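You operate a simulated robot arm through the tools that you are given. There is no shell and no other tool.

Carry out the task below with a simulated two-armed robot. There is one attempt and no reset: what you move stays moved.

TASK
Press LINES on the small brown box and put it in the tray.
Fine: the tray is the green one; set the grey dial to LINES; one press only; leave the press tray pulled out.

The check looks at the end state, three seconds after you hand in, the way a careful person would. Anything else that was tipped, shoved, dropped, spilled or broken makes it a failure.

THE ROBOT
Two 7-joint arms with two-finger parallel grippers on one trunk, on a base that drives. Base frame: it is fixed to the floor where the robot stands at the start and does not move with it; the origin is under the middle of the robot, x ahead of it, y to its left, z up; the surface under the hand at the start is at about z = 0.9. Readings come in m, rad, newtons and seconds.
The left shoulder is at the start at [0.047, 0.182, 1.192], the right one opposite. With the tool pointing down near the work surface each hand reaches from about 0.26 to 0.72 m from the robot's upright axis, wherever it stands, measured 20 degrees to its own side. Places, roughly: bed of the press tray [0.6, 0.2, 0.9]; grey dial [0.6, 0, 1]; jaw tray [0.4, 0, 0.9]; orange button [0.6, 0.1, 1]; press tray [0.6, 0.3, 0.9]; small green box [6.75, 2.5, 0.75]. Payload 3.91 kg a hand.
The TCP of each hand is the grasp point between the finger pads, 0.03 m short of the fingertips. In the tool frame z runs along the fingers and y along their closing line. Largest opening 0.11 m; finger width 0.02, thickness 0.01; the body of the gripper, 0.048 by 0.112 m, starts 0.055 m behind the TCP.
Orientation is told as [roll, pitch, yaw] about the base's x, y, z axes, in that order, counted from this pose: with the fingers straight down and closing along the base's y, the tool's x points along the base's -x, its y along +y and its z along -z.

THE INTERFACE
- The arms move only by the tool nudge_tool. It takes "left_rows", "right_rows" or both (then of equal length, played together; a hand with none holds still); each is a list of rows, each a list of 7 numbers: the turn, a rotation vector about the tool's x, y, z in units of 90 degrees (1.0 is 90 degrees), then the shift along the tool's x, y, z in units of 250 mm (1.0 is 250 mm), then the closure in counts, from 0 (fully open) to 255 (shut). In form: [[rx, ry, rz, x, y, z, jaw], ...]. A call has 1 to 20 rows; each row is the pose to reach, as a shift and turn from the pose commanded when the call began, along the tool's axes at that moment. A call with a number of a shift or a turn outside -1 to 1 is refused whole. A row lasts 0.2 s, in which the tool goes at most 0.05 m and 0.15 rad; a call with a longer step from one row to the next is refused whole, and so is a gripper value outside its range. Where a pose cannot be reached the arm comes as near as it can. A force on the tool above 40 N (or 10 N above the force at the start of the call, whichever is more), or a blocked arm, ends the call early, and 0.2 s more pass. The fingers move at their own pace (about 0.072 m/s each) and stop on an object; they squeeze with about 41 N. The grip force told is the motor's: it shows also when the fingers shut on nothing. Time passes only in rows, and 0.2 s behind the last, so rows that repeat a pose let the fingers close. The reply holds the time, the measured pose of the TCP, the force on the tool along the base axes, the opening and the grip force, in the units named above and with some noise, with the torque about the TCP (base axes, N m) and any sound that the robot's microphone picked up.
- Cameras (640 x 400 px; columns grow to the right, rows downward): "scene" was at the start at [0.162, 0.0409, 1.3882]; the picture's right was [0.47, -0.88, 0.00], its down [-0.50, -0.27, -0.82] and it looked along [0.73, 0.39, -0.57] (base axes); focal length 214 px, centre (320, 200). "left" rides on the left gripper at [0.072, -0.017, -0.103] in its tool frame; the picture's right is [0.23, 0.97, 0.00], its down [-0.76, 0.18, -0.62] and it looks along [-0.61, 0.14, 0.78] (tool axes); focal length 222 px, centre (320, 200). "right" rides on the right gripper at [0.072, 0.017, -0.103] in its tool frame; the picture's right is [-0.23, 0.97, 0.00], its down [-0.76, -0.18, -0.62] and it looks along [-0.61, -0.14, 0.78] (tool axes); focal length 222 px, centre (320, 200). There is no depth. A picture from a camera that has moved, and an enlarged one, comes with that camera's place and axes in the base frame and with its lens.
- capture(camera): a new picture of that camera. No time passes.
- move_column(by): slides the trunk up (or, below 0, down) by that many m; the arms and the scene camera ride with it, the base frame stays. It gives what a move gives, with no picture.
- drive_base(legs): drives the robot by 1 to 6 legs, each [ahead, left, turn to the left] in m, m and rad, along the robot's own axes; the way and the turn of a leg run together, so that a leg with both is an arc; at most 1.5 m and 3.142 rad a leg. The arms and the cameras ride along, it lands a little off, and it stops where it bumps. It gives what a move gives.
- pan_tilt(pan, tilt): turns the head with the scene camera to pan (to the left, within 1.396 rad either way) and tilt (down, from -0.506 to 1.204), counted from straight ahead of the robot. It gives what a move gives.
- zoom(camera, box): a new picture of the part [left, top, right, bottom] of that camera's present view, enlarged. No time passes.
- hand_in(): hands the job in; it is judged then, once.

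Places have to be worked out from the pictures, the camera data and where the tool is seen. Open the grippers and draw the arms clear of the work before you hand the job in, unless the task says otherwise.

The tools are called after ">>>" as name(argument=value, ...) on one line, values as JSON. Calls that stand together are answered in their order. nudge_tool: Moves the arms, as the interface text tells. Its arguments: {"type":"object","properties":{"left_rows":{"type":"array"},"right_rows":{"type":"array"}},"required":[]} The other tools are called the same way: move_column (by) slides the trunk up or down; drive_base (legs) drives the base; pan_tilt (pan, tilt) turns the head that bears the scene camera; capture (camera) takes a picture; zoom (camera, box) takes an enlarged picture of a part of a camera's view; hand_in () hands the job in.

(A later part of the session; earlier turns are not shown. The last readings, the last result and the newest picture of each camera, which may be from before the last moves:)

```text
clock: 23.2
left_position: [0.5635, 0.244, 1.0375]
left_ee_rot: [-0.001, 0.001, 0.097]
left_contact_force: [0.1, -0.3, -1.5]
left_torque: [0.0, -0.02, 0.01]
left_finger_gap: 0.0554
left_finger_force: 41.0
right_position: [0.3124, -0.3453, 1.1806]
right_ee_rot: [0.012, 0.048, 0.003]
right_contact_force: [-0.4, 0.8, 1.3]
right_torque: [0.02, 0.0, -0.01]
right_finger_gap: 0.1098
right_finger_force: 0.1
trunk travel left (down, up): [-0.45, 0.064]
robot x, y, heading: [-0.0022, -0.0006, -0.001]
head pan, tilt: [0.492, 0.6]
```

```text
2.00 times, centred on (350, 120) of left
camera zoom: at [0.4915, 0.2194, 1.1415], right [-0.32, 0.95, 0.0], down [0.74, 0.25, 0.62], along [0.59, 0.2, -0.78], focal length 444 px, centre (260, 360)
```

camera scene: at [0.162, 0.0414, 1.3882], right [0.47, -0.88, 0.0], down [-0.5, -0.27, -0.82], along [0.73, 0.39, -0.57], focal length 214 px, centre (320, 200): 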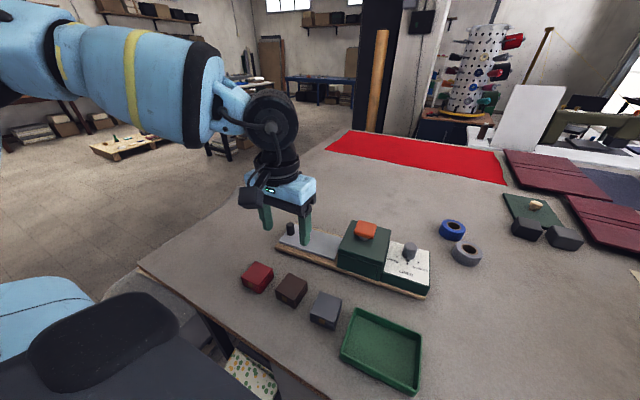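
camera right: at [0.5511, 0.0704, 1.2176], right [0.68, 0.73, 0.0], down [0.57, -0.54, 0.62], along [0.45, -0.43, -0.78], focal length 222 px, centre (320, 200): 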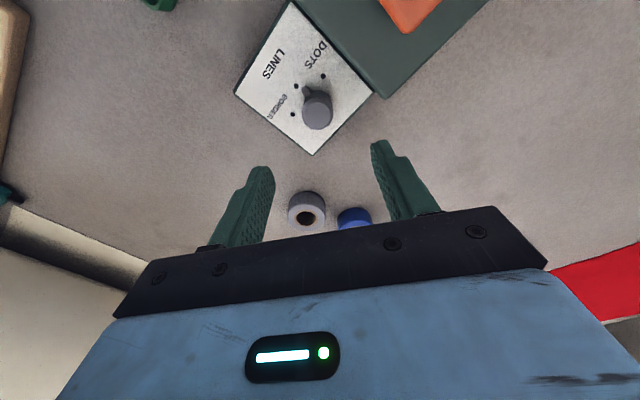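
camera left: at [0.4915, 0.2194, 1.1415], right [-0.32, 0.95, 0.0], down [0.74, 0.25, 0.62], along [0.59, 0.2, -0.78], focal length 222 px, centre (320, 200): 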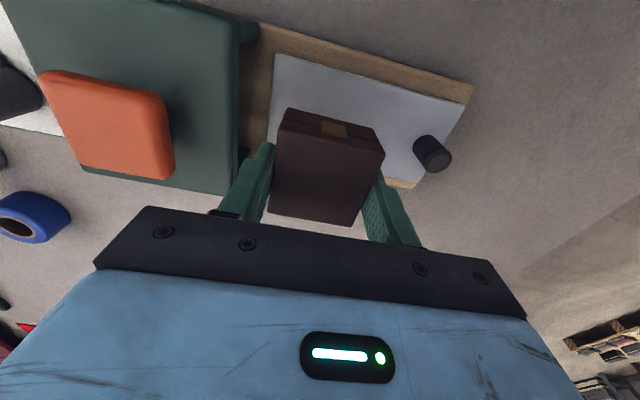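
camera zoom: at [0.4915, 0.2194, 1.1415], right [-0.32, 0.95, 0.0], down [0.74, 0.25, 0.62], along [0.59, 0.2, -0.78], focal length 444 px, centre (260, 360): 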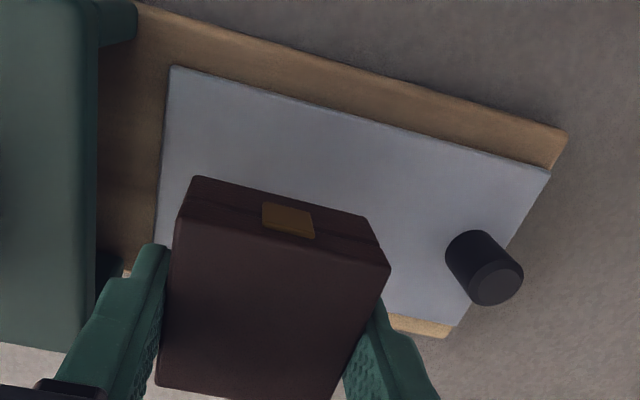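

Plate corners confirm the bed: near inner corner (0.522, 0.190), handle (0.551, 0.351). I lower the box to just above the plate (box bottom ≈ 0.925).

>>> nudge_tool(left_rows=[[0, 0, 0, 0, 0, 0.1, 200], [0, 0, 0, 0, 0, 0.2, 200], [0, 0, 0, 0, 0, 0.27, 200], [0, 0, 0, 0, 0, 0.306, 200], [0, 0, 0, 0, 0, 0.306, 200]])

>>> zoom(camera="scene", box=[260, 200, 400, 300])

```text
clock: 24.4
left_position: [0.5631, 0.2431, 0.9632]
left_ee_rot: [-0.003, -0.007, 0.095]
left_contact_force: [1.1, 1.5, 26.2]
left_torque: [0.1, 0.77, -0.03]
left_finger_gap: 0.0553
left_finger_force: 41.2
right_position: [0.3115, -0.3458, 1.1831]
right_ee_rot: [0.011, 0.047, 0.004]
right_contact_force: [-0.8, -0.2, 0.1]
right_torque: [-0.03, -0.01, -0.02]
right_finger_gap: 0.1099
right_finger_force: 0.1
trunk travel left (down, up): [-0.45, 0.064]
robot x, y, heading: [-0.002, 0.0012, -0.0]
head pan, tilt: [0.492, 0.6]
```

```text
4.00 times, centred on (330, 250) of scene
camera zoom: at [0.16, 0.04, 1.3889], right [0.47, -0.88, 0.0], down [-0.5, -0.27, -0.83], along [0.73, 0.39, -0.56], focal length 858 px, centre (280, 0)
```

zoom: 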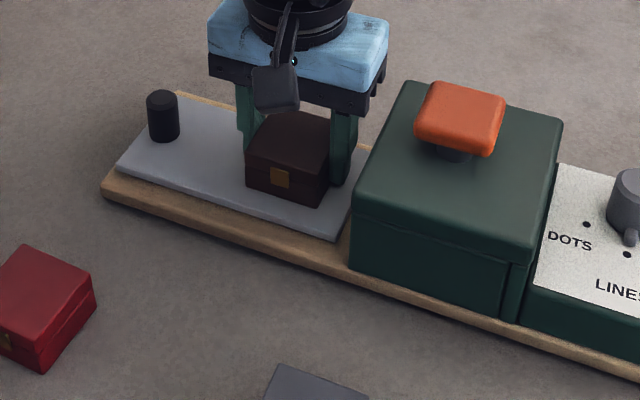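

Contact: the box rests on the plate (26 N up, so plate top ≈ 0.927). I relieve the load by 2 mm, then open the fingers to 0.075.

>>> nudge_tool(left_rows=[[0, 0, 0, 0, 0, -0.009, 200], [0, 0, 0, 0, 0, -0.009, 200], [0, 0, 0, 0, 0, -0.009, 110], [0, 0, 0, 0, 0, -0.009, 80], [0, 0, 0, 0, 0, -0.009, 80]])

>>> capture(camera="left")

```text
clock: 25.6
left_position: [0.5624, 0.2437, 0.9602]
left_ee_rot: [0.0, 0.0, 0.097]
left_contact_force: [-0.3, -0.3, -0.3]
left_torque: [0.01, 0.05, -0.02]
left_finger_gap: 0.0755
left_finger_force: 0.1
right_position: [0.3128, -0.3461, 1.1823]
right_ee_rot: [0.009, 0.05, 0.006]
right_contact_force: [0.2, -0.1, 0.0]
right_torque: [0.01, -0.01, 0.0]
right_finger_gap: 0.1099
right_finger_force: 0.0
trunk travel left (down, up): [-0.45, 0.064]
robot x, y, heading: [0.0035, -0.0015, -0.004]
head pan, tilt: [0.492, 0.6]
```

```text
taken
camera left: at [0.4916, 0.2193, 1.0654], right [-0.32, 0.95, 0.0], down [0.74, 0.25, 0.62], along [0.59, 0.2, -0.78], focal length 222 px, centre (320, 200)
```

left: 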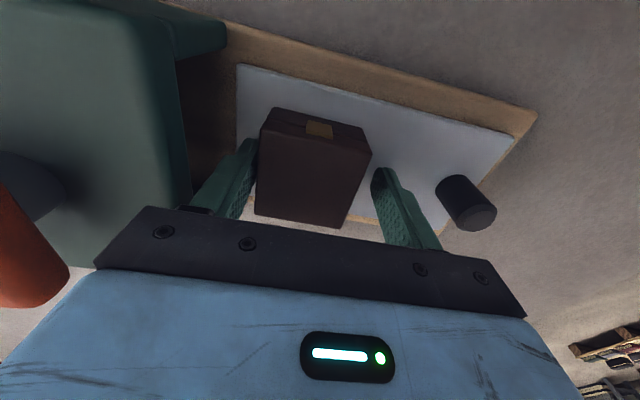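

The box is released on the bed. I lift straight up 0.1 m and move over to above the tray handle at about (0.551, 0.351).

>>> nudge_tool(left_rows=[[0, 0, 0, 0, 0, -0.06, 80], [0, 0, 0, 0, 0, -0.16, 80], [0, 0, 0, 0, 0, -0.28, 80], [0, 0, 0, 0, 0, -0.4, 80], [0, 0, 0, 0.001, 0.14, -0.4, 80], [0, 0, 0, 0.002, 0.29, -0.4, 80], [0, 0, 0, 0.004, 0.432, -0.4, 80], [0, 0, 0, 0.004, 0.432, -0.4, 80]])

>>> capture(camera="left")

>>> zoom(camera="scene", box=[260, 180, 400, 290])

```text
clock: 27.4
left_position: [0.5516, 0.3523, 1.0601]
left_ee_rot: [-0.001, 0.0, 0.095]
left_contact_force: [-0.3, 0.4, -0.3]
left_torque: [0.03, -0.02, 0.01]
left_finger_gap: 0.0753
left_finger_force: 0.1
right_position: [0.3116, -0.3467, 1.1809]
right_ee_rot: [0.012, 0.051, 0.005]
right_contact_force: [-0.1, 0.1, 0.1]
right_torque: [0.02, 0.02, 0.02]
right_finger_gap: 0.1101
right_finger_force: 0.1
trunk travel left (down, up): [-0.45, 0.064]
robot x, y, heading: [-0.0021, -0.0003, 0.004]
head pan, tilt: [0.492, 0.6]
```

```text
taken
camera left: at [0.4802, 0.3267, 1.1651], right [-0.32, 0.95, 0.0], down [0.74, 0.25, 0.62], along [0.59, 0.2, -0.78], focal length 222 px, centre (320, 200)
```

left: 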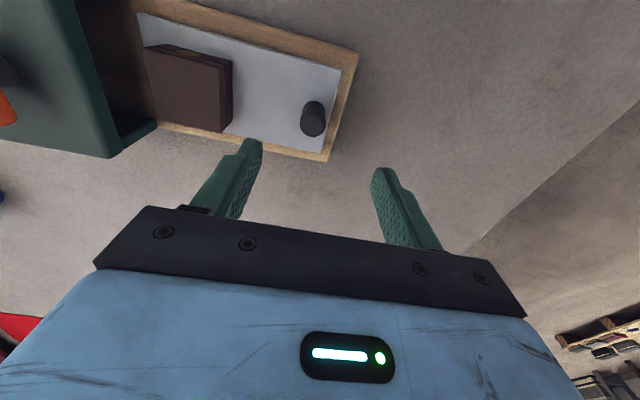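

```text
3.64 times, centred on (330, 235) of scene
camera zoom: at [0.1623, 0.0403, 1.3881], right [0.47, -0.88, 0.0], down [-0.5, -0.27, -0.82], along [0.73, 0.39, -0.57], focal length 780 px, centre (284, 73)
```

zoom: 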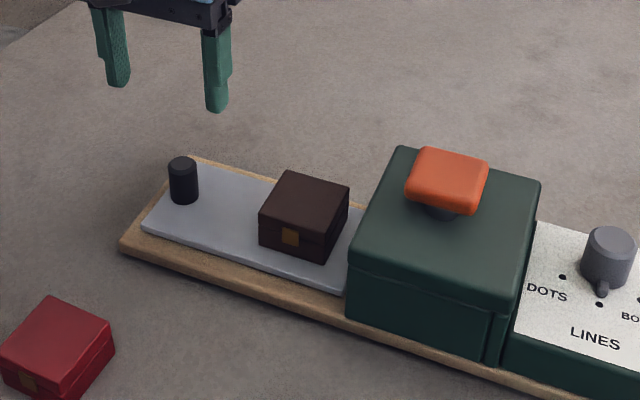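

I zoom the left view to see the box on the bed, the opening of the body and the handle.

>>> zoom(camera="left", box=[60, 0, 360, 180])

>>> zoom(camera="left", box=[260, 60, 360, 160])

```text
2.13 times, centred on (210, 90) of left
camera zoom: at [0.4802, 0.3267, 1.1651], right [-0.32, 0.95, 0.0], down [0.74, 0.25, 0.62], along [0.59, 0.2, -0.78], focal length 474 px, centre (555, 435)
```

zoom: 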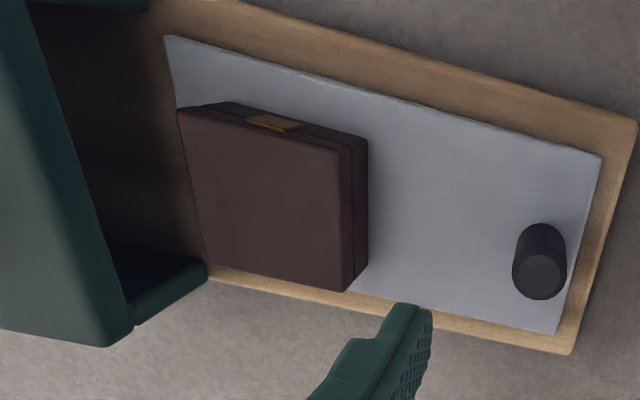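

```text
4.00 times, centred on (310, 110) of left
camera zoom: at [0.4802, 0.3267, 1.1651], right [-0.32, 0.95, 0.0], down [0.74, 0.25, 0.62], along [0.59, 0.2, -0.78], focal length 888 px, centre (360, 560)
```

zoom: 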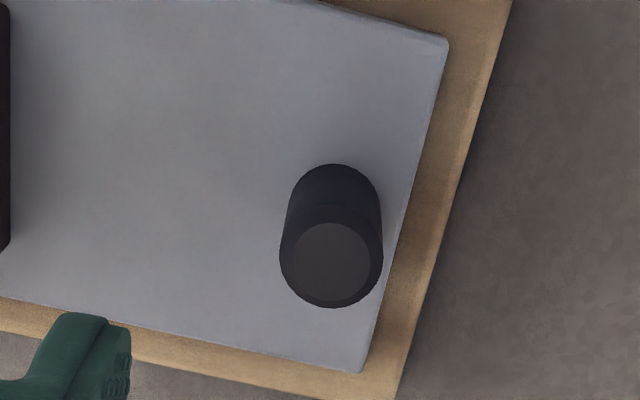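

The tray slid in about 8 mm with the box when I released it (it runs easily); the box is still well on the bed at about (0.565, 0.233) and the handle is now at about (0.551, 0.344). I centre over the handle and lower the fingers around it.

>>> nudge_tool(left_rows=[[0, 0, 0, 0, -0.034, 0, 80], [0, 0, 0, 0, -0.034, 0.12, 80], [0, 0, 0, 0, -0.034, 0.24, 80], [0, 0, 0, 0, -0.034, 0.32, 80], [0, 0, 0, 0, -0.034, 0.376, 80], [0, 0, 0, 0, -0.034, 0.376, 80]])

>>> capture(camera="left")

>>> zoom(camera="scene", box=[260, 180, 400, 290])

```text
clock: 28.8
left_position: [0.5527, 0.3427, 0.9679]
left_ee_rot: [0.0, 0.0, 0.097]
left_contact_force: [0.0, 0.6, -0.2]
left_torque: [0.02, 0.0, 0.01]
left_finger_gap: 0.0755
left_finger_force: 0.1
right_position: [0.3116, -0.3455, 1.182]
right_ee_rot: [0.012, 0.048, 0.006]
right_contact_force: [1.0, 0.5, 0.5]
right_torque: [-0.03, -0.02, 0.03]
right_finger_gap: 0.1101
right_finger_force: 0.1
trunk travel left (down, up): [-0.45, 0.064]
robot x, y, heading: [-0.0041, 0.0003, -0.003]
head pan, tilt: [0.492, 0.6]
```

```text
taken
camera left: at [0.481, 0.3186, 1.0716], right [-0.32, 0.95, 0.0], down [0.74, 0.25, 0.62], along [0.59, 0.2, -0.78], focal length 222 px, centre (320, 200)
```

left: 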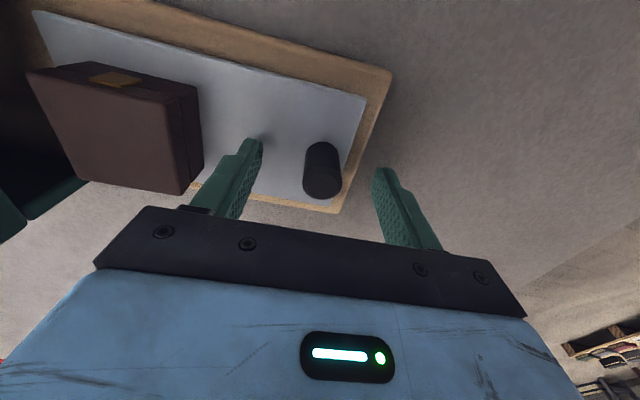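

```text
3.64 times, centred on (330, 235) of scene
camera zoom: at [0.1619, 0.0407, 1.3882], right [0.47, -0.88, 0.0], down [-0.5, -0.27, -0.82], along [0.73, 0.39, -0.57], focal length 780 px, centre (284, 73)
```

zoom: 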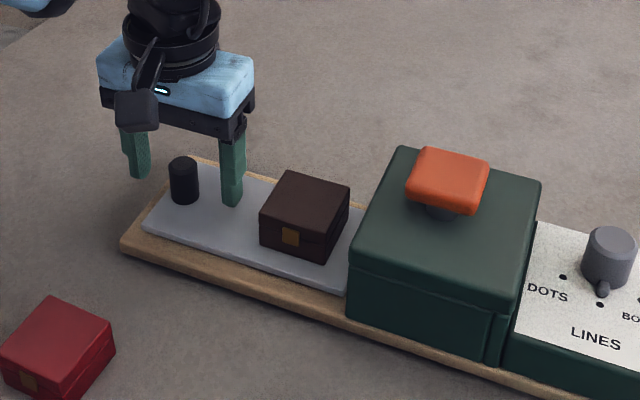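

The handle stands centred between the fingers. I close on it.

>>> nudge_tool(left_rows=[[0, 0, 0, 0, 0, 0, 130], [0, 0, 0, 0, 0, 0, 170], [0, 0, 0, 0, 0, 0, 210], [0, 0, 0, 0, 0, 0, 250], [0, 0, 0, 0, 0, 0, 250]])

```text
clock: 30.0
left_position: [0.5534, 0.3445, 0.9679]
left_ee_rot: [-0.001, 0.0, 0.095]
left_contact_force: [0.0, 1.4, 0.2]
left_torque: [-0.47, -0.05, -0.02]
left_finger_gap: 0.0236
left_finger_force: 41.0
right_position: [0.3119, -0.3454, 1.1813]
right_ee_rot: [0.012, 0.049, 0.005]
right_contact_force: [-0.1, 1.1, 0.4]
right_torque: [0.03, 0.01, 0.01]
right_finger_gap: 0.11
right_finger_force: 0.2
trunk travel left (down, up): [-0.45, 0.064]
robot x, y, heading: [0.0016, 0.0041, 0.003]
head pan, tilt: [0.492, 0.6]
```

The handle is gripped (0.0236 wide). I slide the tray inward slowly along the press axis by 0.08 m first.

>>> nudge_tool(left_rows=[[0, 0, 0, 0, -0.02, 0, 250], [0, 0, 0, 0, -0.05, 0, 250], [0, 0, 0, 0, -0.085, 0, 250], [0, 0, 0, 0, -0.12, 0, 250], [0, 0, 0, 0, -0.155, 0, 250], [0, 0, 0, 0, -0.19, 0, 250], [0, 0, 0, 0, -0.225, 0, 250], [0, 0, 0, 0, -0.26, 0, 250], [0, 0, 0, 0, -0.295, 0, 250], [0, 0, 0, 0, -0.32, 0, 250], [0, 0, 0, 0, -0.32, 0, 250]])

>>> capture(camera="left")

>>> zoom(camera="scene", box=[260, 180, 400, 290])

```text
clock: 32.4
left_position: [0.5597, 0.2637, 0.9668]
left_ee_rot: [-0.001, -0.001, 0.093]
left_contact_force: [-5.8, 0.7, 0.1]
left_torque: [-0.61, 0.24, -0.01]
left_finger_gap: 0.0237
left_finger_force: 41.0
right_position: [0.3127, -0.3468, 1.1807]
right_ee_rot: [0.01, 0.05, 0.007]
right_contact_force: [0.2, 0.4, 0.6]
right_torque: [0.01, 0.0, 0.02]
right_finger_gap: 0.1101
right_finger_force: 0.1
trunk travel left (down, up): [-0.45, 0.064]
robot x, y, heading: [-0.0013, 0.0009, 0.002]
head pan, tilt: [0.492, 0.6]
```

```text
taken
camera left: at [0.4882, 0.2391, 1.0718], right [-0.32, 0.95, 0.0], down [0.74, 0.25, 0.62], along [0.59, 0.2, -0.78], focal length 222 px, centre (320, 200)
```

left: 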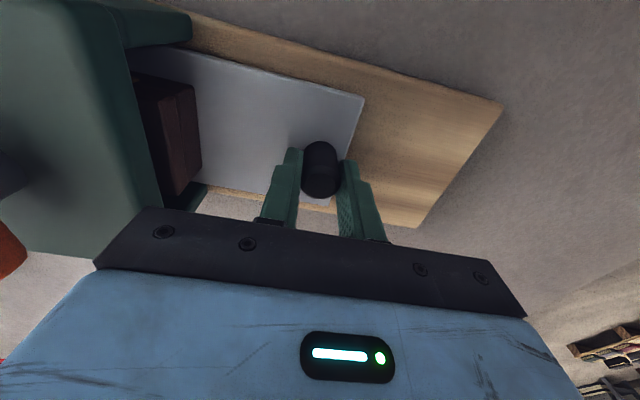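

```text
3.64 times, centred on (330, 235) of scene
camera zoom: at [0.1615, 0.0409, 1.3882], right [0.47, -0.88, 0.0], down [-0.5, -0.27, -0.83], along [0.73, 0.39, -0.56], focal length 780 px, centre (284, 73)
```

zoom: 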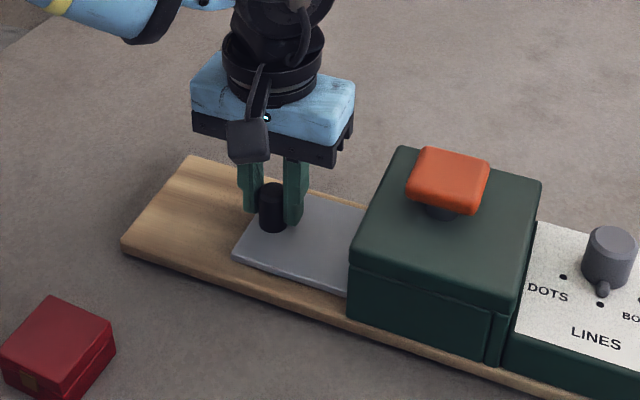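

The tray slides in freely with the box inside. I continue 0.02 m further, easing the small sideways load, and watch the force.

>>> nudge_tool(left_rows=[[0, 0, 0, 0.004, -0.02, 0, 250], [0, 0, 0, 0.004, -0.04, 0, 250], [0, 0, 0, 0.005, -0.06, 0, 250], [0, 0, 0, 0.005, -0.08, 0, 250], [0, 0, 0, 0.005, -0.08, 0, 250]])

```text
clock: 33.6
left_position: [0.5622, 0.2438, 0.9665]
left_ee_rot: [0.0, -0.002, 0.095]
left_contact_force: [0.8, 0.6, 0.0]
left_torque: [-0.25, -0.44, -0.01]
left_finger_gap: 0.0231
left_finger_force: 41.3
right_position: [0.3122, -0.3468, 1.1806]
right_ee_rot: [0.012, 0.052, 0.007]
right_contact_force: [-0.2, 0.8, 0.7]
right_torque: [0.01, 0.0, 0.01]
right_finger_gap: 0.11
right_finger_force: 0.1
trunk travel left (down, up): [-0.45, 0.064]
robot x, y, heading: [0.0014, -0.0006, 0.004]
head pan, tilt: [0.492, 0.6]
```

Still free at handle y≈0.244. I continue in 2.5 mm steps to find the end stop.

>>> nudge_tool(left_rows=[[0, 0, 0, 0, -0.01, 0, 250], [0, 0, 0, 0, -0.02, 0, 250], [0, 0, 0, 0, -0.03, 0, 250], [0, 0, 0, 0, -0.04, 0, 250], [0, 0, 0, 0, -0.04, 0, 250]])

>>> zoom(camera="left", box=[80, 20, 380, 220])

```text
clock: 34.8
left_position: [0.563, 0.2323, 0.9684]
left_ee_rot: [-0.003, 0.0, 0.092]
left_contact_force: [0.8, 2.0, -0.1]
left_torque: [0.99, -0.14, 0.05]
left_finger_gap: 0.0237
left_finger_force: 41.0
right_position: [0.3135, -0.3452, 1.1809]
right_ee_rot: [0.011, 0.05, 0.004]
right_contact_force: [0.0, -0.2, -0.8]
right_torque: [0.0, -0.01, 0.0]
right_finger_gap: 0.1101
right_finger_force: 0.1
trunk travel left (down, up): [-0.45, 0.064]
robot x, y, heading: [0.0012, -0.0021, -0.004]
head pan, tilt: [0.492, 0.6]
```

```text
2.00 times, centred on (230, 120) of left
camera zoom: at [0.4906, 0.2077, 1.0718], right [-0.32, 0.95, 0.0], down [0.74, 0.25, 0.62], along [0.59, 0.2, -0.78], focal length 444 px, centre (500, 360)
```

zoom: 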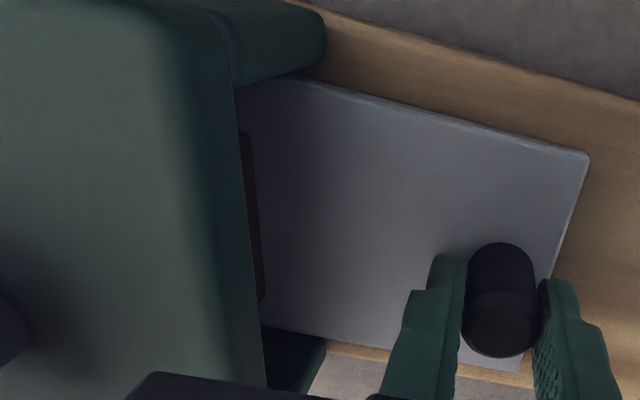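

Handle at y≈0.232; still no stop. The box should now be about under the button (y≈0.123). I keep going in small steps to find whether the tray has an end stop here.

>>> nudge_tool(left_rows=[[0, 0, 0, 0, -0.01, 0, 250], [0, 0, 0, 0, -0.02, 0, 250], [0, 0, 0, 0, -0.02, 0, 250]])

>>> zoom(camera="scene", box=[260, 180, 450, 300])

```text
clock: 35.6
left_position: [0.5621, 0.231, 0.9682]
left_ee_rot: [0.0, -0.001, 0.097]
left_contact_force: [-0.2, 11.4, -0.4]
left_torque: [0.6, 0.3, 0.07]
left_finger_gap: 0.0234
left_finger_force: 41.0
right_position: [0.312, -0.3445, 1.1814]
right_ee_rot: [0.012, 0.049, 0.006]
right_contact_force: [0.3, -0.2, -0.4]
right_torque: [-0.02, 0.02, -0.01]
right_finger_gap: 0.1099
right_finger_force: 0.1
trunk travel left (down, up): [-0.45, 0.064]
robot x, y, heading: [-0.0012, -0.0009, 0.001]
head pan, tilt: [0.492, 0.6]
```

```text
3.33 times, centred on (355, 240) of scene
camera zoom: at [0.162, 0.0423, 1.3881], right [0.47, -0.88, 0.0], down [-0.5, -0.27, -0.82], along [0.73, 0.39, -0.57], focal length 715 px, centre (203, 67)
```

zoom: 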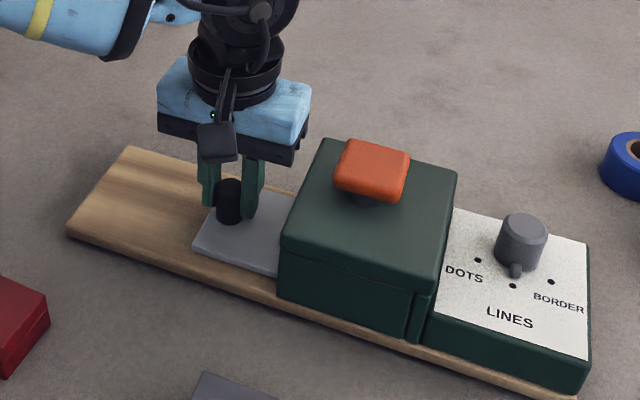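

The stop is reached (11 N, handle y≈0.231, i.e. 0.12 m travel), so the box lies under the button within a few mm. I relax the push, open the fingers moderately and check the tray stays in.

>>> nudge_tool(left_rows=[[0, 0, 0, 0, 0.01, 0, 250], [0, 0, 0, 0, 0.01, 0, 250], [0, 0, 0, 0, 0.01, 0, 190], [0, 0, 0, 0, 0.01, 0, 150], [0, 0, 0, 0, 0.01, 0, 135], [0, 0, 0, 0, 0.01, 0, 135]])

>>> zoom(camera="left", box=[80, 20, 380, 220])

```text
clock: 37.0
left_position: [0.5624, 0.2316, 0.9668]
left_ee_rot: [0.001, -0.001, 0.095]
left_contact_force: [0.0, -0.3, -0.1]
left_torque: [0.0, 0.0, 0.0]
left_finger_gap: 0.0517
left_finger_force: 0.1
right_position: [0.3122, -0.3455, 1.1823]
right_ee_rot: [0.012, 0.052, 0.005]
right_contact_force: [-1.1, -0.2, 1.4]
right_torque: [0.0, 0.0, -0.01]
right_finger_gap: 0.11
right_finger_force: 0.0
trunk travel left (down, up): [-0.45, 0.064]
robot x, y, heading: [0.0021, -0.0015, 0.002]
head pan, tilt: [0.492, 0.6]
```

```text
2.00 times, centred on (230, 120) of left
camera zoom: at [0.4907, 0.2065, 1.0721], right [-0.32, 0.95, 0.0], down [0.74, 0.25, 0.62], along [0.59, 0.2, -0.78], focal length 444 px, centre (500, 360)
```

zoom: 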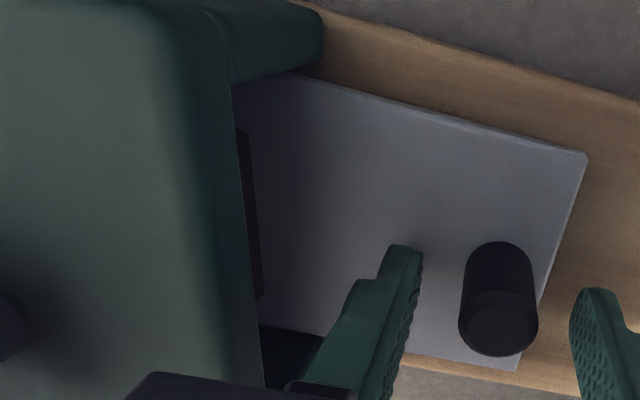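

The tray stays in with the handle clear. I lift the left hand, close it, and move to above the orange button at about (0.568, 0.129).

>>> nudge_tool(left_rows=[[0, 0, 0, 0, 0, -0.08, 135], [0, 0, 0, 0, 0, -0.2, 135], [0, 0, 0, 0, 0, -0.35, 135], [0, 0, 0, 0, 0, -0.5, 135], [0, 0, 0, 0, 0, -0.6, 135], [0, 0, 0, 0.004, -0.1, -0.6, 255], [0, 0, 0, 0.009, -0.2, -0.6, 255], [0, 0, 0, 0.013, -0.3, -0.6, 255], [0, 0, 0, 0.017, -0.411, -0.6, 255], [0, 0, 0, 0.017, -0.411, -0.6, 255]])

>>> capture(camera="left")

>>> zoom(camera="scene", box=[260, 160, 450, 300])

```text
clock: 39.2
left_position: [0.5468, 0.1947, 1.1146]
left_ee_rot: [0.001, 0.0, 0.097]
left_contact_force: [0.4, -0.3, -0.2]
left_torque: [0.02, 0.02, 0.02]
left_finger_gap: 0.0001
left_finger_force: 37.7
left hand out of reach, approached as far as the arm can: row 7, 8, 9, 10
right_position: [0.3123, -0.3457, 1.182]
right_ee_rot: [0.011, 0.048, 0.006]
right_contact_force: [0.2, 0.7, 0.0]
right_torque: [0.01, 0.03, 0.03]
right_finger_gap: 0.1103
right_finger_force: 0.1
trunk travel left (down, up): [-0.45, 0.064]
robot x, y, heading: [-0.0005, 0.0027, -0.006]
head pan, tilt: [0.492, 0.6]
```

```text
taken
camera left: at [0.4759, 0.1707, 1.2185], right [-0.32, 0.95, 0.0], down [0.74, 0.25, 0.62], along [0.59, 0.2, -0.78], focal length 222 px, centre (320, 200)
```

left: 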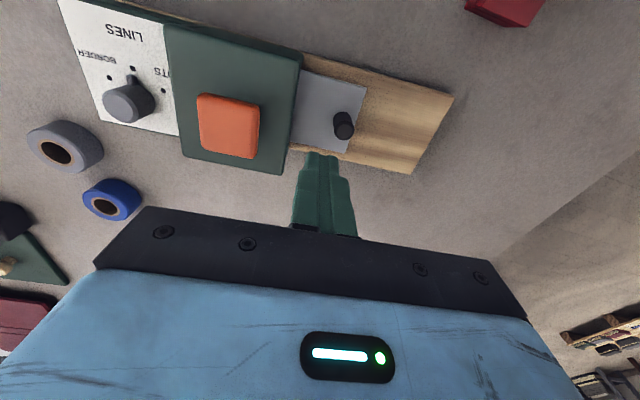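

```text
2.86 times, centred on (355, 230) of scene
camera zoom: at [0.1619, 0.0407, 1.3882], right [0.47, -0.88, 0.0], down [-0.5, -0.27, -0.83], along [0.73, 0.39, -0.56], focal length 613 px, centre (220, 114)
```

zoom: 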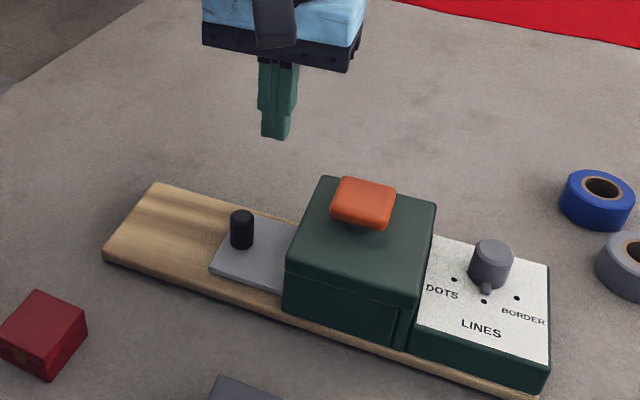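

At this height the arm cannot reach over the button (it stopped at (0.547, 0.195, 1.115)). I lower by 35 mm to bring it into reach (fingertips still above the button top) and read where it goes.

>>> nudge_tool(left_rows=[[0, 0, 0, 0, 0, 0.05, 255], [0, 0, 0, 0, 0, 0.1, 255], [0, 0, 0, 0, 0, 0.13, 255]])

```text
clock: 40.0
left_position: [0.5482, 0.1965, 1.0814]
left_ee_rot: [0.0, 0.002, 0.097]
left_contact_force: [0.6, -0.1, 1.8]
left_torque: [0.0, 0.02, 0.01]
left_finger_gap: 0.0002
left_finger_force: 37.4
right_position: [0.3126, -0.3456, 1.1832]
right_ee_rot: [0.01, 0.05, 0.006]
right_contact_force: [0.2, -1.3, 0.0]
right_torque: [-0.03, 0.01, 0.0]
right_finger_gap: 0.1097
right_finger_force: 0.0
trunk travel left (down, up): [-0.45, 0.064]
robot x, y, heading: [0.0018, 0.0011, -0.001]
head pan, tilt: [0.492, 0.6]
```

The hand lowered to z=1.081. I take a zoomed look at the button for its exact position before moving over it.

>>> zoom(camera="left", box=[120, 40, 380, 220])

>>> zoom(camera="scene", box=[320, 200, 420, 270])

```text
2.22 times, centred on (250, 130) of left
camera zoom: at [0.4759, 0.1719, 1.1855], right [-0.32, 0.95, 0.0], down [0.74, 0.25, 0.62], along [0.59, 0.2, -0.78], focal length 494 px, centre (476, 356)
```

zoom: 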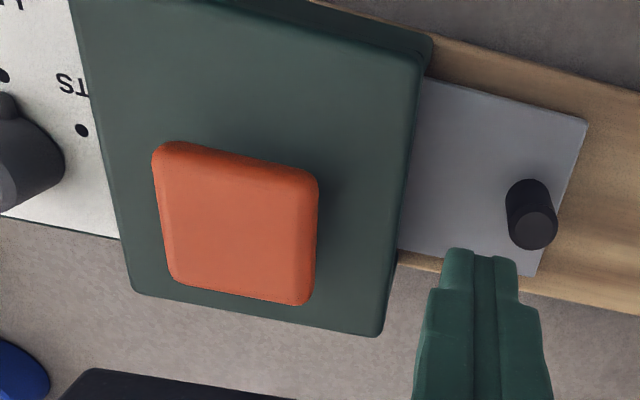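

```text
5.71 times, centred on (370, 235) of scene
camera zoom: at [0.1622, 0.0409, 1.3881], right [0.47, -0.88, 0.0], down [-0.5, -0.27, -0.82], along [0.73, 0.39, -0.57], focal length 1226 px, centre (34, 0)
```

zoom: 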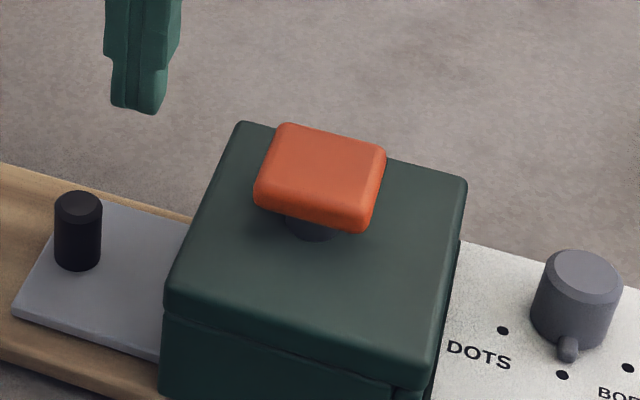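

The two views now agree on the button top centre at about (0.571, 0.119, 1.026). I move over it at the present height (fingertips ≈1.051).

>>> nudge_tool(left_rows=[[0, 0, 0, -0.012, -0.063, 0, 255], [0, 0, 0, -0.024, -0.125, 0, 255], [0, 0, 0, -0.037, -0.188, 0, 255], [0, 0, 0, -0.049, -0.25, 0, 255], [0, 0, 0, -0.061, -0.313, 0, 255], [0, 0, 0, -0.061, -0.313, 0, 255]])

>>> zoom(camera="scene", box=[320, 180, 420, 270])

>>> capture(camera="left")

```text
clock: 41.4
left_position: [0.5439, 0.181, 1.0761]
left_ee_rot: [0.001, 0.001, 0.095]
left_contact_force: [0.6, -0.5, 0.7]
left_torque: [-0.01, 0.01, -0.01]
left_finger_gap: 0.0001
left_finger_force: 37.6
left hand out of reach, approached as far as the arm can: row 1, 2, 3, 4, 5, 6
right_position: [0.3118, -0.3463, 1.1809]
right_ee_rot: [0.011, 0.05, 0.005]
right_contact_force: [-1.0, 0.2, -0.1]
right_torque: [-0.01, -0.01, -0.02]
right_finger_gap: 0.11
right_finger_force: 0.0
trunk travel left (down, up): [-0.45, 0.064]
robot x, y, heading: [-0.0001, 0.0, -0.0]
head pan, tilt: [0.492, 0.6]
```

```text
4.44 times, centred on (370, 225) of scene
camera zoom: at [0.1621, 0.0408, 1.3882], right [0.47, -0.88, 0.0], down [-0.5, -0.27, -0.82], along [0.73, 0.39, -0.57], focal length 953 px, centre (98, 89)
```

zoom: 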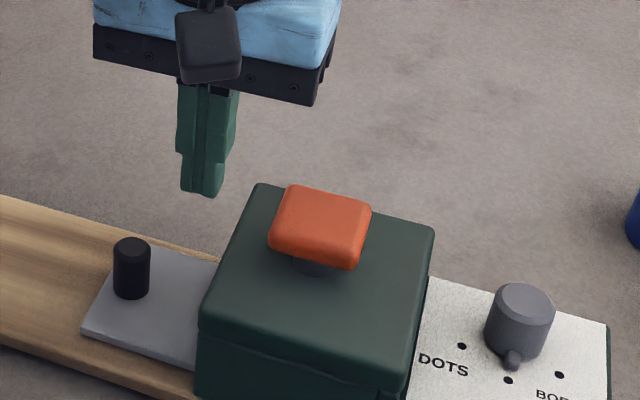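

```text
taken
camera left: at [0.4722, 0.1561, 1.1804], right [-0.32, 0.95, 0.0], down [0.74, 0.25, 0.62], along [0.59, 0.2, -0.78], focal length 222 px, centre (320, 200)
```

left: 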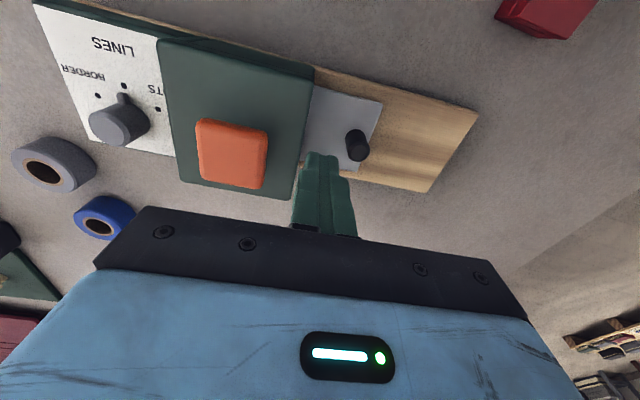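

The left arm is at a joint limit with this yaw. Turning the hand clockwise should free the wrist for reaching inward, and yaw does not matter for pressing, so I rotate it 45° in place.

>>> nudge_tool(left_rows=[[0, 0, 0.083, 0, 0, -0.01, 255], [0, 0, 0.167, 0, 0, -0.02, 255], [0, 0, 0.25, 0, 0, -0.02, 255], [0, 0, 0.333, 0, 0, -0.02, 255], [0, 0, 0.417, 0, 0, -0.02, 255], [0, 0, 0.5, 0, 0, -0.02, 255], [0, 0, 0.5, 0, 0, -0.02, 255]])

```text
clock: 43.0
left_position: [0.5435, 0.1829, 1.0816]
left_ee_rot: [0.0, -0.001, -0.687]
left_contact_force: [-0.2, 0.2, 0.4]
left_torque: [0.0, 0.05, 0.01]
left_finger_gap: 0.0
left_finger_force: 37.9
right_position: [0.3119, -0.3453, 1.1823]
right_ee_rot: [0.009, 0.049, 0.005]
right_contact_force: [0.5, 0.3, 0.0]
right_torque: [0.0, -0.01, 0.0]
right_finger_gap: 0.1101
right_finger_force: 0.1
trunk travel left (down, up): [-0.45, 0.064]
robot x, y, heading: [0.0005, -0.0019, 0.004]
head pan, tilt: [0.492, 0.6]
```

The turn worked (yaw −0.69). Now I move to above the button, (0.571, 0.119), at the same height.

>>> nudge_tool(left_rows=[[0, 0, 0, -0.062, -0.032, 0, 255], [0, 0, 0, -0.124, -0.064, 0, 255], [0, 0, 0, -0.185, -0.096, 0, 255], [0, 0, 0, -0.247, -0.128, 0, 255], [0, 0, 0, -0.247, -0.128, 0, 255]])

>>> zoom(camera="scene", box=[320, 180, 420, 270])

>>> capture(camera="left")

```text
clock: 44.2
left_position: [0.5322, 0.1685, 1.0642]
left_ee_rot: [0.001, -0.003, -0.687]
left_contact_force: [0.1, 0.0, 0.5]
left_torque: [-0.03, 0.01, 0.01]
left_finger_gap: 0.0003
left_finger_force: 38.0
left hand out of reach, approached as far as the arm can: row 1, 2, 3, 4, 5
right_position: [0.3125, -0.3459, 1.1821]
right_ee_rot: [0.012, 0.05, 0.005]
right_contact_force: [-0.1, 0.1, 0.4]
right_torque: [-0.01, 0.02, -0.01]
right_finger_gap: 0.1101
right_finger_force: 0.2
trunk travel left (down, up): [-0.45, 0.064]
robot x, y, heading: [-0.0003, -0.0011, 0.001]
head pan, tilt: [0.492, 0.6]
```

```text
4.44 times, centred on (370, 225) of scene
camera zoom: at [0.162, 0.0404, 1.3881], right [0.47, -0.88, 0.0], down [-0.5, -0.27, -0.83], along [0.73, 0.39, -0.56], focal length 953 px, centre (98, 89)
```

zoom: 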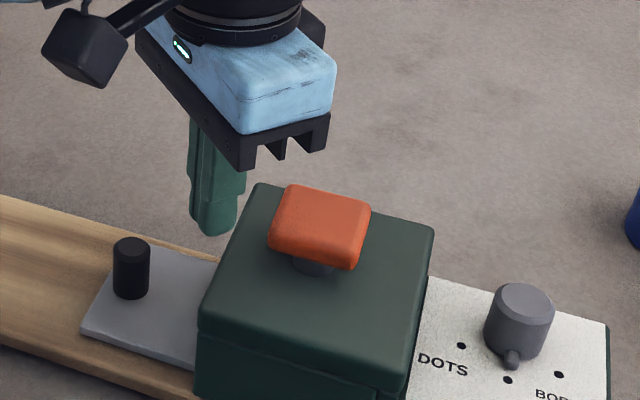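

```text
taken
camera left: at [0.4637, 0.2007, 1.1688], right [0.44, 0.9, 0.0], down [0.7, -0.34, 0.62], along [0.56, -0.28, -0.78], focal length 222 px, centre (320, 200)
```

left: 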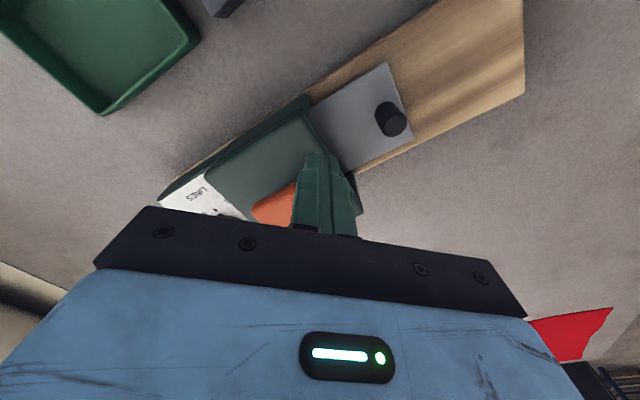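

The left arm still cannot get there, so I use the right hand (which already worked at the dial) for the button. First I draw the left arm back to the left and up, clear of the press.

>>> nudge_tool(left_rows=[[0, 0, 0, 0.09, 0.045, -0.02, 255], [0, 0, -0.05, 0.19, 0.09, -0.04, 255], [0, 0, -0.11, 0.3, 0.135, -0.07, 200], [0, 0, -0.18, 0.4, 0.18, -0.1, 100], [0, 0, -0.25, 0.5, 0.225, -0.13, 80], [0, 0, -0.32, 0.6, 0.27, -0.16, 80], [0, 0, -0.38, 0.71, 0.32, -0.18, 80], [0, 0, -0.437, 0.817, 0.365, -0.2, 80], [0, 0, -0.437, 0.817, 0.365, -0.2, 80]])

>>> capture(camera="scene")

```text
clock: 46.2
left_position: [0.4324, 0.3695, 1.1148]
left_ee_rot: [0.002, -0.001, -0.002]
left_contact_force: [0.6, 0.3, 0.1]
left_torque: [0.0, -0.01, 0.01]
left_finger_gap: 0.0754
left_finger_force: 0.1
right_position: [0.3131, -0.3464, 1.1816]
right_ee_rot: [0.015, 0.051, 0.005]
right_contact_force: [0.4, -0.5, -0.5]
right_torque: [0.01, 0.01, 0.01]
right_finger_gap: 0.1101
right_finger_force: 0.1
trunk travel left (down, up): [-0.45, 0.064]
robot x, y, heading: [-0.003, 0.0021, -0.001]
head pan, tilt: [0.492, 0.6]
```

```text
taken
camera scene: at [0.1626, 0.0403, 1.3881], right [0.47, -0.88, 0.0], down [-0.5, -0.27, -0.82], along [0.73, 0.39, -0.57], focal length 214 px, centre (320, 200)
```

scene: 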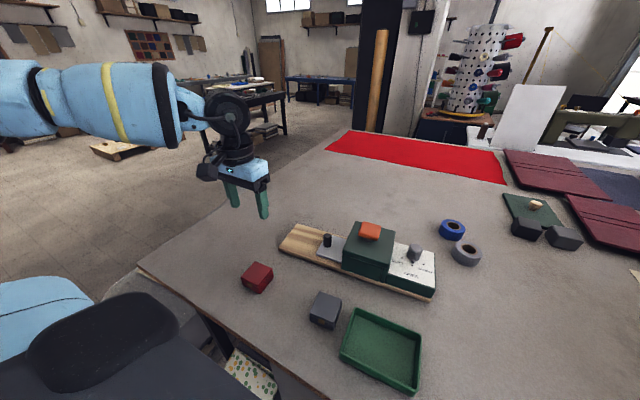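

Comparing with earlier pictures the press looks shifted slightly to the right. I take the same zoom as at the start to measure it precisely.

>>> zoom(camera="scene", box=[220, 200, 460, 350])

>>> zoom(camera="scene", box=[330, 210, 450, 300])

```text
2.67 times, centred on (340, 275) of scene
camera zoom: at [0.1626, 0.0403, 1.3881], right [0.47, -0.88, 0.0], down [-0.5, -0.27, -0.82], along [0.73, 0.39, -0.57], focal length 572 px, centre (267, 0)
```

zoom: 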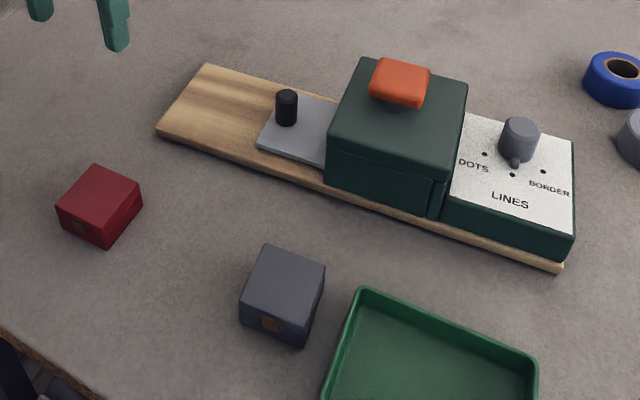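

```text
4.44 times, centred on (390, 255) of scene
camera zoom: at [0.1626, 0.0403, 1.3881], right [0.47, -0.88, 0.0], down [-0.5, -0.27, -0.82], along [0.73, 0.39, -0.57], focal length 953 px, centre (9, -44)
```

zoom: 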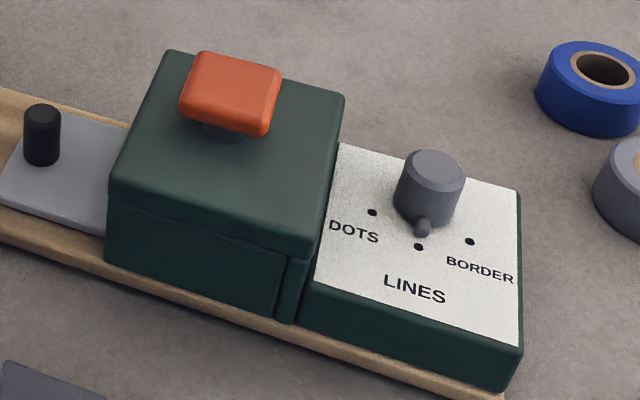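

The press has slid about 12 mm in −y (its in-stop was reached at handle y≈0.243, then the whole press followed). The tray is fully in and the box still lies under the button; I'll draw the press back by the same amount when pulling the tray out to its stop. Now I bring the right hand inward, levelling it, with the left arm a bit further aside.

>>> nudge_tool(right_rows=[[0.001, -0.004, -0.03, -0.04, 0.12, 0.01, 60], [0.002, -0.008, -0.06, -0.08, 0.24, 0.02, 120], [0.003, -0.012, -0.09, -0.12, 0.36, 0.03, 200], [0.004, -0.016, -0.12, -0.16, 0.48, 0.04, 255], [0.005, -0.02, -0.15, -0.2, 0.6, 0.05, 255], [0.006, -0.024, -0.18, -0.24, 0.72, 0.06, 255], [0.007, -0.028, -0.21, -0.28, 0.84, 0.07, 255], [0.008, -0.032, -0.24, -0.32, 0.96, 0.08, 255], [0.008, -0.032, -0.24, -0.32, 0.96, 0.08, 255]], left_rows=[[0, 0, 0, 0.04, 0.03, -0.025, 80], [0, 0, 0, 0.08, 0.06, -0.05, 80], [0, 0, 0, 0.12, 0.09, -0.075, 80], [0, 0, 0, 0.16, 0.12, -0.1, 80], [0, 0, 0, 0.2, 0.15, -0.125, 80], [0, 0, 0, 0.24, 0.18, -0.15, 80], [0, 0, 0, 0.28, 0.21, -0.175, 80], [0, 0, 0, 0.32, 0.24, -0.2, 80], [0, 0, 0, 0.32, 0.24, -0.2, 80]])

```text
clock: 48.2
left_position: [0.3526, 0.4294, 1.1653]
left_ee_rot: [0.003, 0.0, -0.004]
left_contact_force: [0.1, 1.1, 1.1]
left_torque: [-0.02, 0.0, 0.05]
left_finger_gap: 0.0755
left_finger_force: 0.1
right_position: [0.3895, -0.1049, 1.1618]
right_ee_rot: [0.006, -0.006, 0.38]
right_contact_force: [-0.5, 0.1, 0.1]
right_torque: [-0.01, 0.03, 0.03]
right_finger_gap: 0.0001
right_finger_force: 38.1
trunk travel left (down, up): [-0.45, 0.064]
robot x, y, heading: [-0.0, -0.001, 0.001]
head pan, tilt: [0.492, 0.6]
```

Right hand at (0.39, −0.105, 1.162), yaw 0.38. Next an intermediate point at (0.50, 0.06, 1.10).

>>> nudge_tool(right_rows=[[0, 0, 0, -0.109, 0.075, 0.041, 255], [0, 0, 0, -0.218, 0.15, 0.083, 255], [0, 0, 0, -0.327, 0.225, 0.124, 255], [0, 0, 0, -0.437, 0.3, 0.165, 255], [0, 0, 0, -0.546, 0.375, 0.207, 255], [0, 0, 0, -0.655, 0.449, 0.248, 255], [0, 0, 0, -0.655, 0.449, 0.248, 255]])

```text
clock: 49.8
left_position: [0.352, 0.4286, 1.1656]
left_ee_rot: [0.0, 0.0, -0.004]
left_contact_force: [-0.1, 0.3, -0.1]
left_torque: [0.04, -0.01, 0.01]
left_finger_gap: 0.0756
left_finger_force: 0.0
right_position: [0.4985, 0.0595, 1.0998]
right_ee_rot: [0.006, -0.005, 0.383]
right_contact_force: [0.2, -0.6, 0.2]
right_torque: [-0.02, -0.02, -0.02]
right_finger_gap: 0.0001
right_finger_force: 37.4
trunk travel left (down, up): [-0.45, 0.064]
robot x, y, heading: [-0.001, 0.0017, -0.003]
head pan, tilt: [0.492, 0.6]
```

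It arrived fine. Now on to above the button at (0.5715, 0.118), TCP z≈1.085 (fingertips ≈ 3 cm above the button).

>>> nudge_tool(right_rows=[[0, 0, 0, -0.09, 0.027, 0.015, 255], [0, 0, 0, -0.179, 0.054, 0.03, 255], [0, 0, 0, -0.269, 0.082, 0.045, 255], [0, 0, 0, -0.358, 0.109, 0.06, 255], [0, 0, 0, -0.358, 0.109, 0.06, 255]])

>>> zoom(camera="scene", box=[310, 180, 430, 270])

>>> capture(camera="right")

```text
clock: 51.2
left_position: [0.353, 0.4296, 1.166]
left_ee_rot: [0.001, 0.001, -0.003]
left_contact_force: [0.0, -1.1, 0.5]
left_torque: [-0.04, 0.02, -0.01]
left_finger_gap: 0.0757
left_finger_force: 0.0
right_position: [0.605, 0.0544, 1.093]
right_ee_rot: [0.031, -0.014, 0.272]
right_contact_force: [0.0, -0.8, -0.3]
right_torque: [0.0, -0.01, 0.05]
right_finger_gap: 0.0
right_finger_force: 37.3
right hand out of reach, approached as far as the arm can: row 4, 5
trunk travel left (down, up): [-0.45, 0.064]
robot x, y, heading: [-0.0006, -0.0044, -0.001]
head pan, tilt: [0.492, 0.6]
stopped in row 5 (right hand): the arm was blocked; the commanded pose is now the measured one
```

```text
4.44 times, centred on (370, 225) of scene
camera zoom: at [0.1623, 0.0405, 1.3881], right [0.47, -0.88, 0.0], down [-0.5, -0.27, -0.82], along [0.73, 0.39, -0.57], focal length 953 px, centre (98, 89)
```

zoom: 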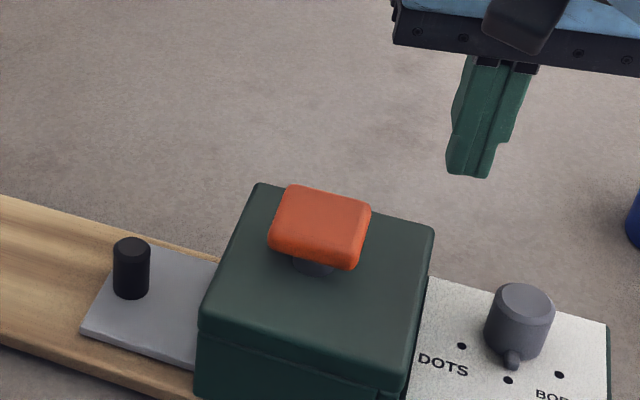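

```text
taken
camera right: at [0.5316, 0.0479, 1.1956], right [-0.04, 1.0, 0.03], down [0.78, 0.01, 0.63], along [0.63, 0.05, -0.78], focal length 222 px, centre (320, 200)
```

right: 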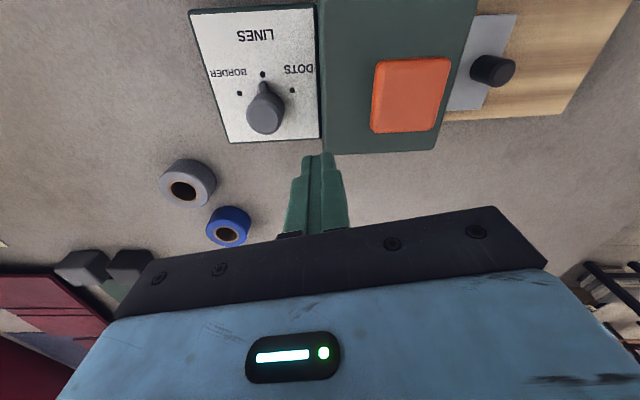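

The right arm also runs into its limit short of the button (it slid off to (0.605, 0.054)), touching nothing. I draw it back and then look around the base to see whether I can shift the robot a little so the left hand gets the button comfortably.

>>> nudge_tool(right_rows=[[0, 0, 0.02, 0.12, -0.05, -0.05, 255], [0, 0, 0.04, 0.25, -0.1, -0.1, 255], [0, 0, 0.06, 0.38, -0.15, -0.15, 255], [0, 0, 0.08, 0.51, -0.2, -0.2, 255], [0, 0, 0.1, 0.64, -0.25, -0.24, 255], [0, 0, 0.13, 0.78, -0.31, -0.28, 200], [0, 0, 0.15, 0.932, -0.363, -0.28, 100], [0, 0, 0.15, 0.932, -0.363, -0.28, 80]])

>>> pan_tilt(pan=-0.3, tilt=1.1)

>>> capture(camera="scene")

```text
clock: 53.0
left_position: [0.3529, 0.4297, 1.1655]
left_ee_rot: [0.001, 0.0, -0.004]
left_contact_force: [0.5, 0.8, 0.0]
left_torque: [-0.02, 0.02, 0.01]
left_finger_gap: 0.0754
left_finger_force: 0.0
right_position: [0.406, -0.0952, 1.1569]
right_ee_rot: [0.033, -0.007, 0.038]
right_contact_force: [1.3, -0.2, 0.0]
right_torque: [-0.03, 0.0, -0.01]
right_finger_gap: 0.0752
right_finger_force: 0.1
trunk travel left (down, up): [-0.45, 0.064]
robot x, y, heading: [-0.0032, -0.0015, -0.0]
head pan, tilt: [0.492, 0.6]
```

```text
clock: 54.1
left_position: [0.3518, 0.4298, 1.1657]
left_ee_rot: [-0.001, 0.0, -0.003]
left_contact_force: [-0.6, 0.1, 0.0]
left_torque: [0.01, -0.01, 0.01]
left_finger_gap: 0.0754
left_finger_force: 0.2
right_position: [0.406, -0.0955, 1.156]
right_ee_rot: [0.033, -0.008, 0.04]
right_contact_force: [0.0, -0.2, -0.3]
right_torque: [0.01, 0.01, 0.01]
right_finger_gap: 0.0755
right_finger_force: 0.1
trunk travel left (down, up): [-0.45, 0.064]
robot x, y, heading: [-0.0016, -0.0016, 0.001]
head pan, tilt: [-0.3, 1.1]
```

```text
taken
camera scene: at [0.1445, -0.0195, 1.3496], right [-0.3, -0.96, 0.0], down [-0.85, 0.26, -0.45], along [0.43, -0.13, -0.89], focal length 214 px, centre (320, 200)
```

scene: 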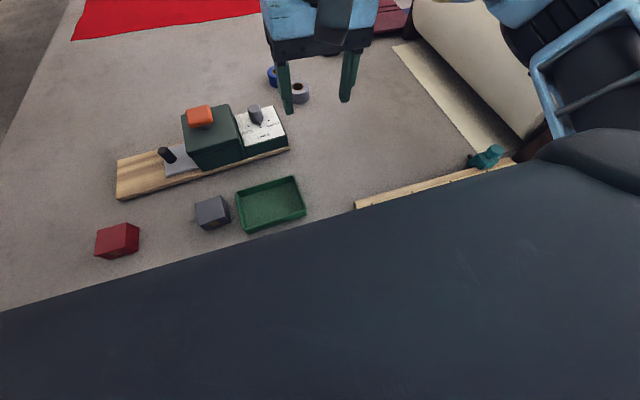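

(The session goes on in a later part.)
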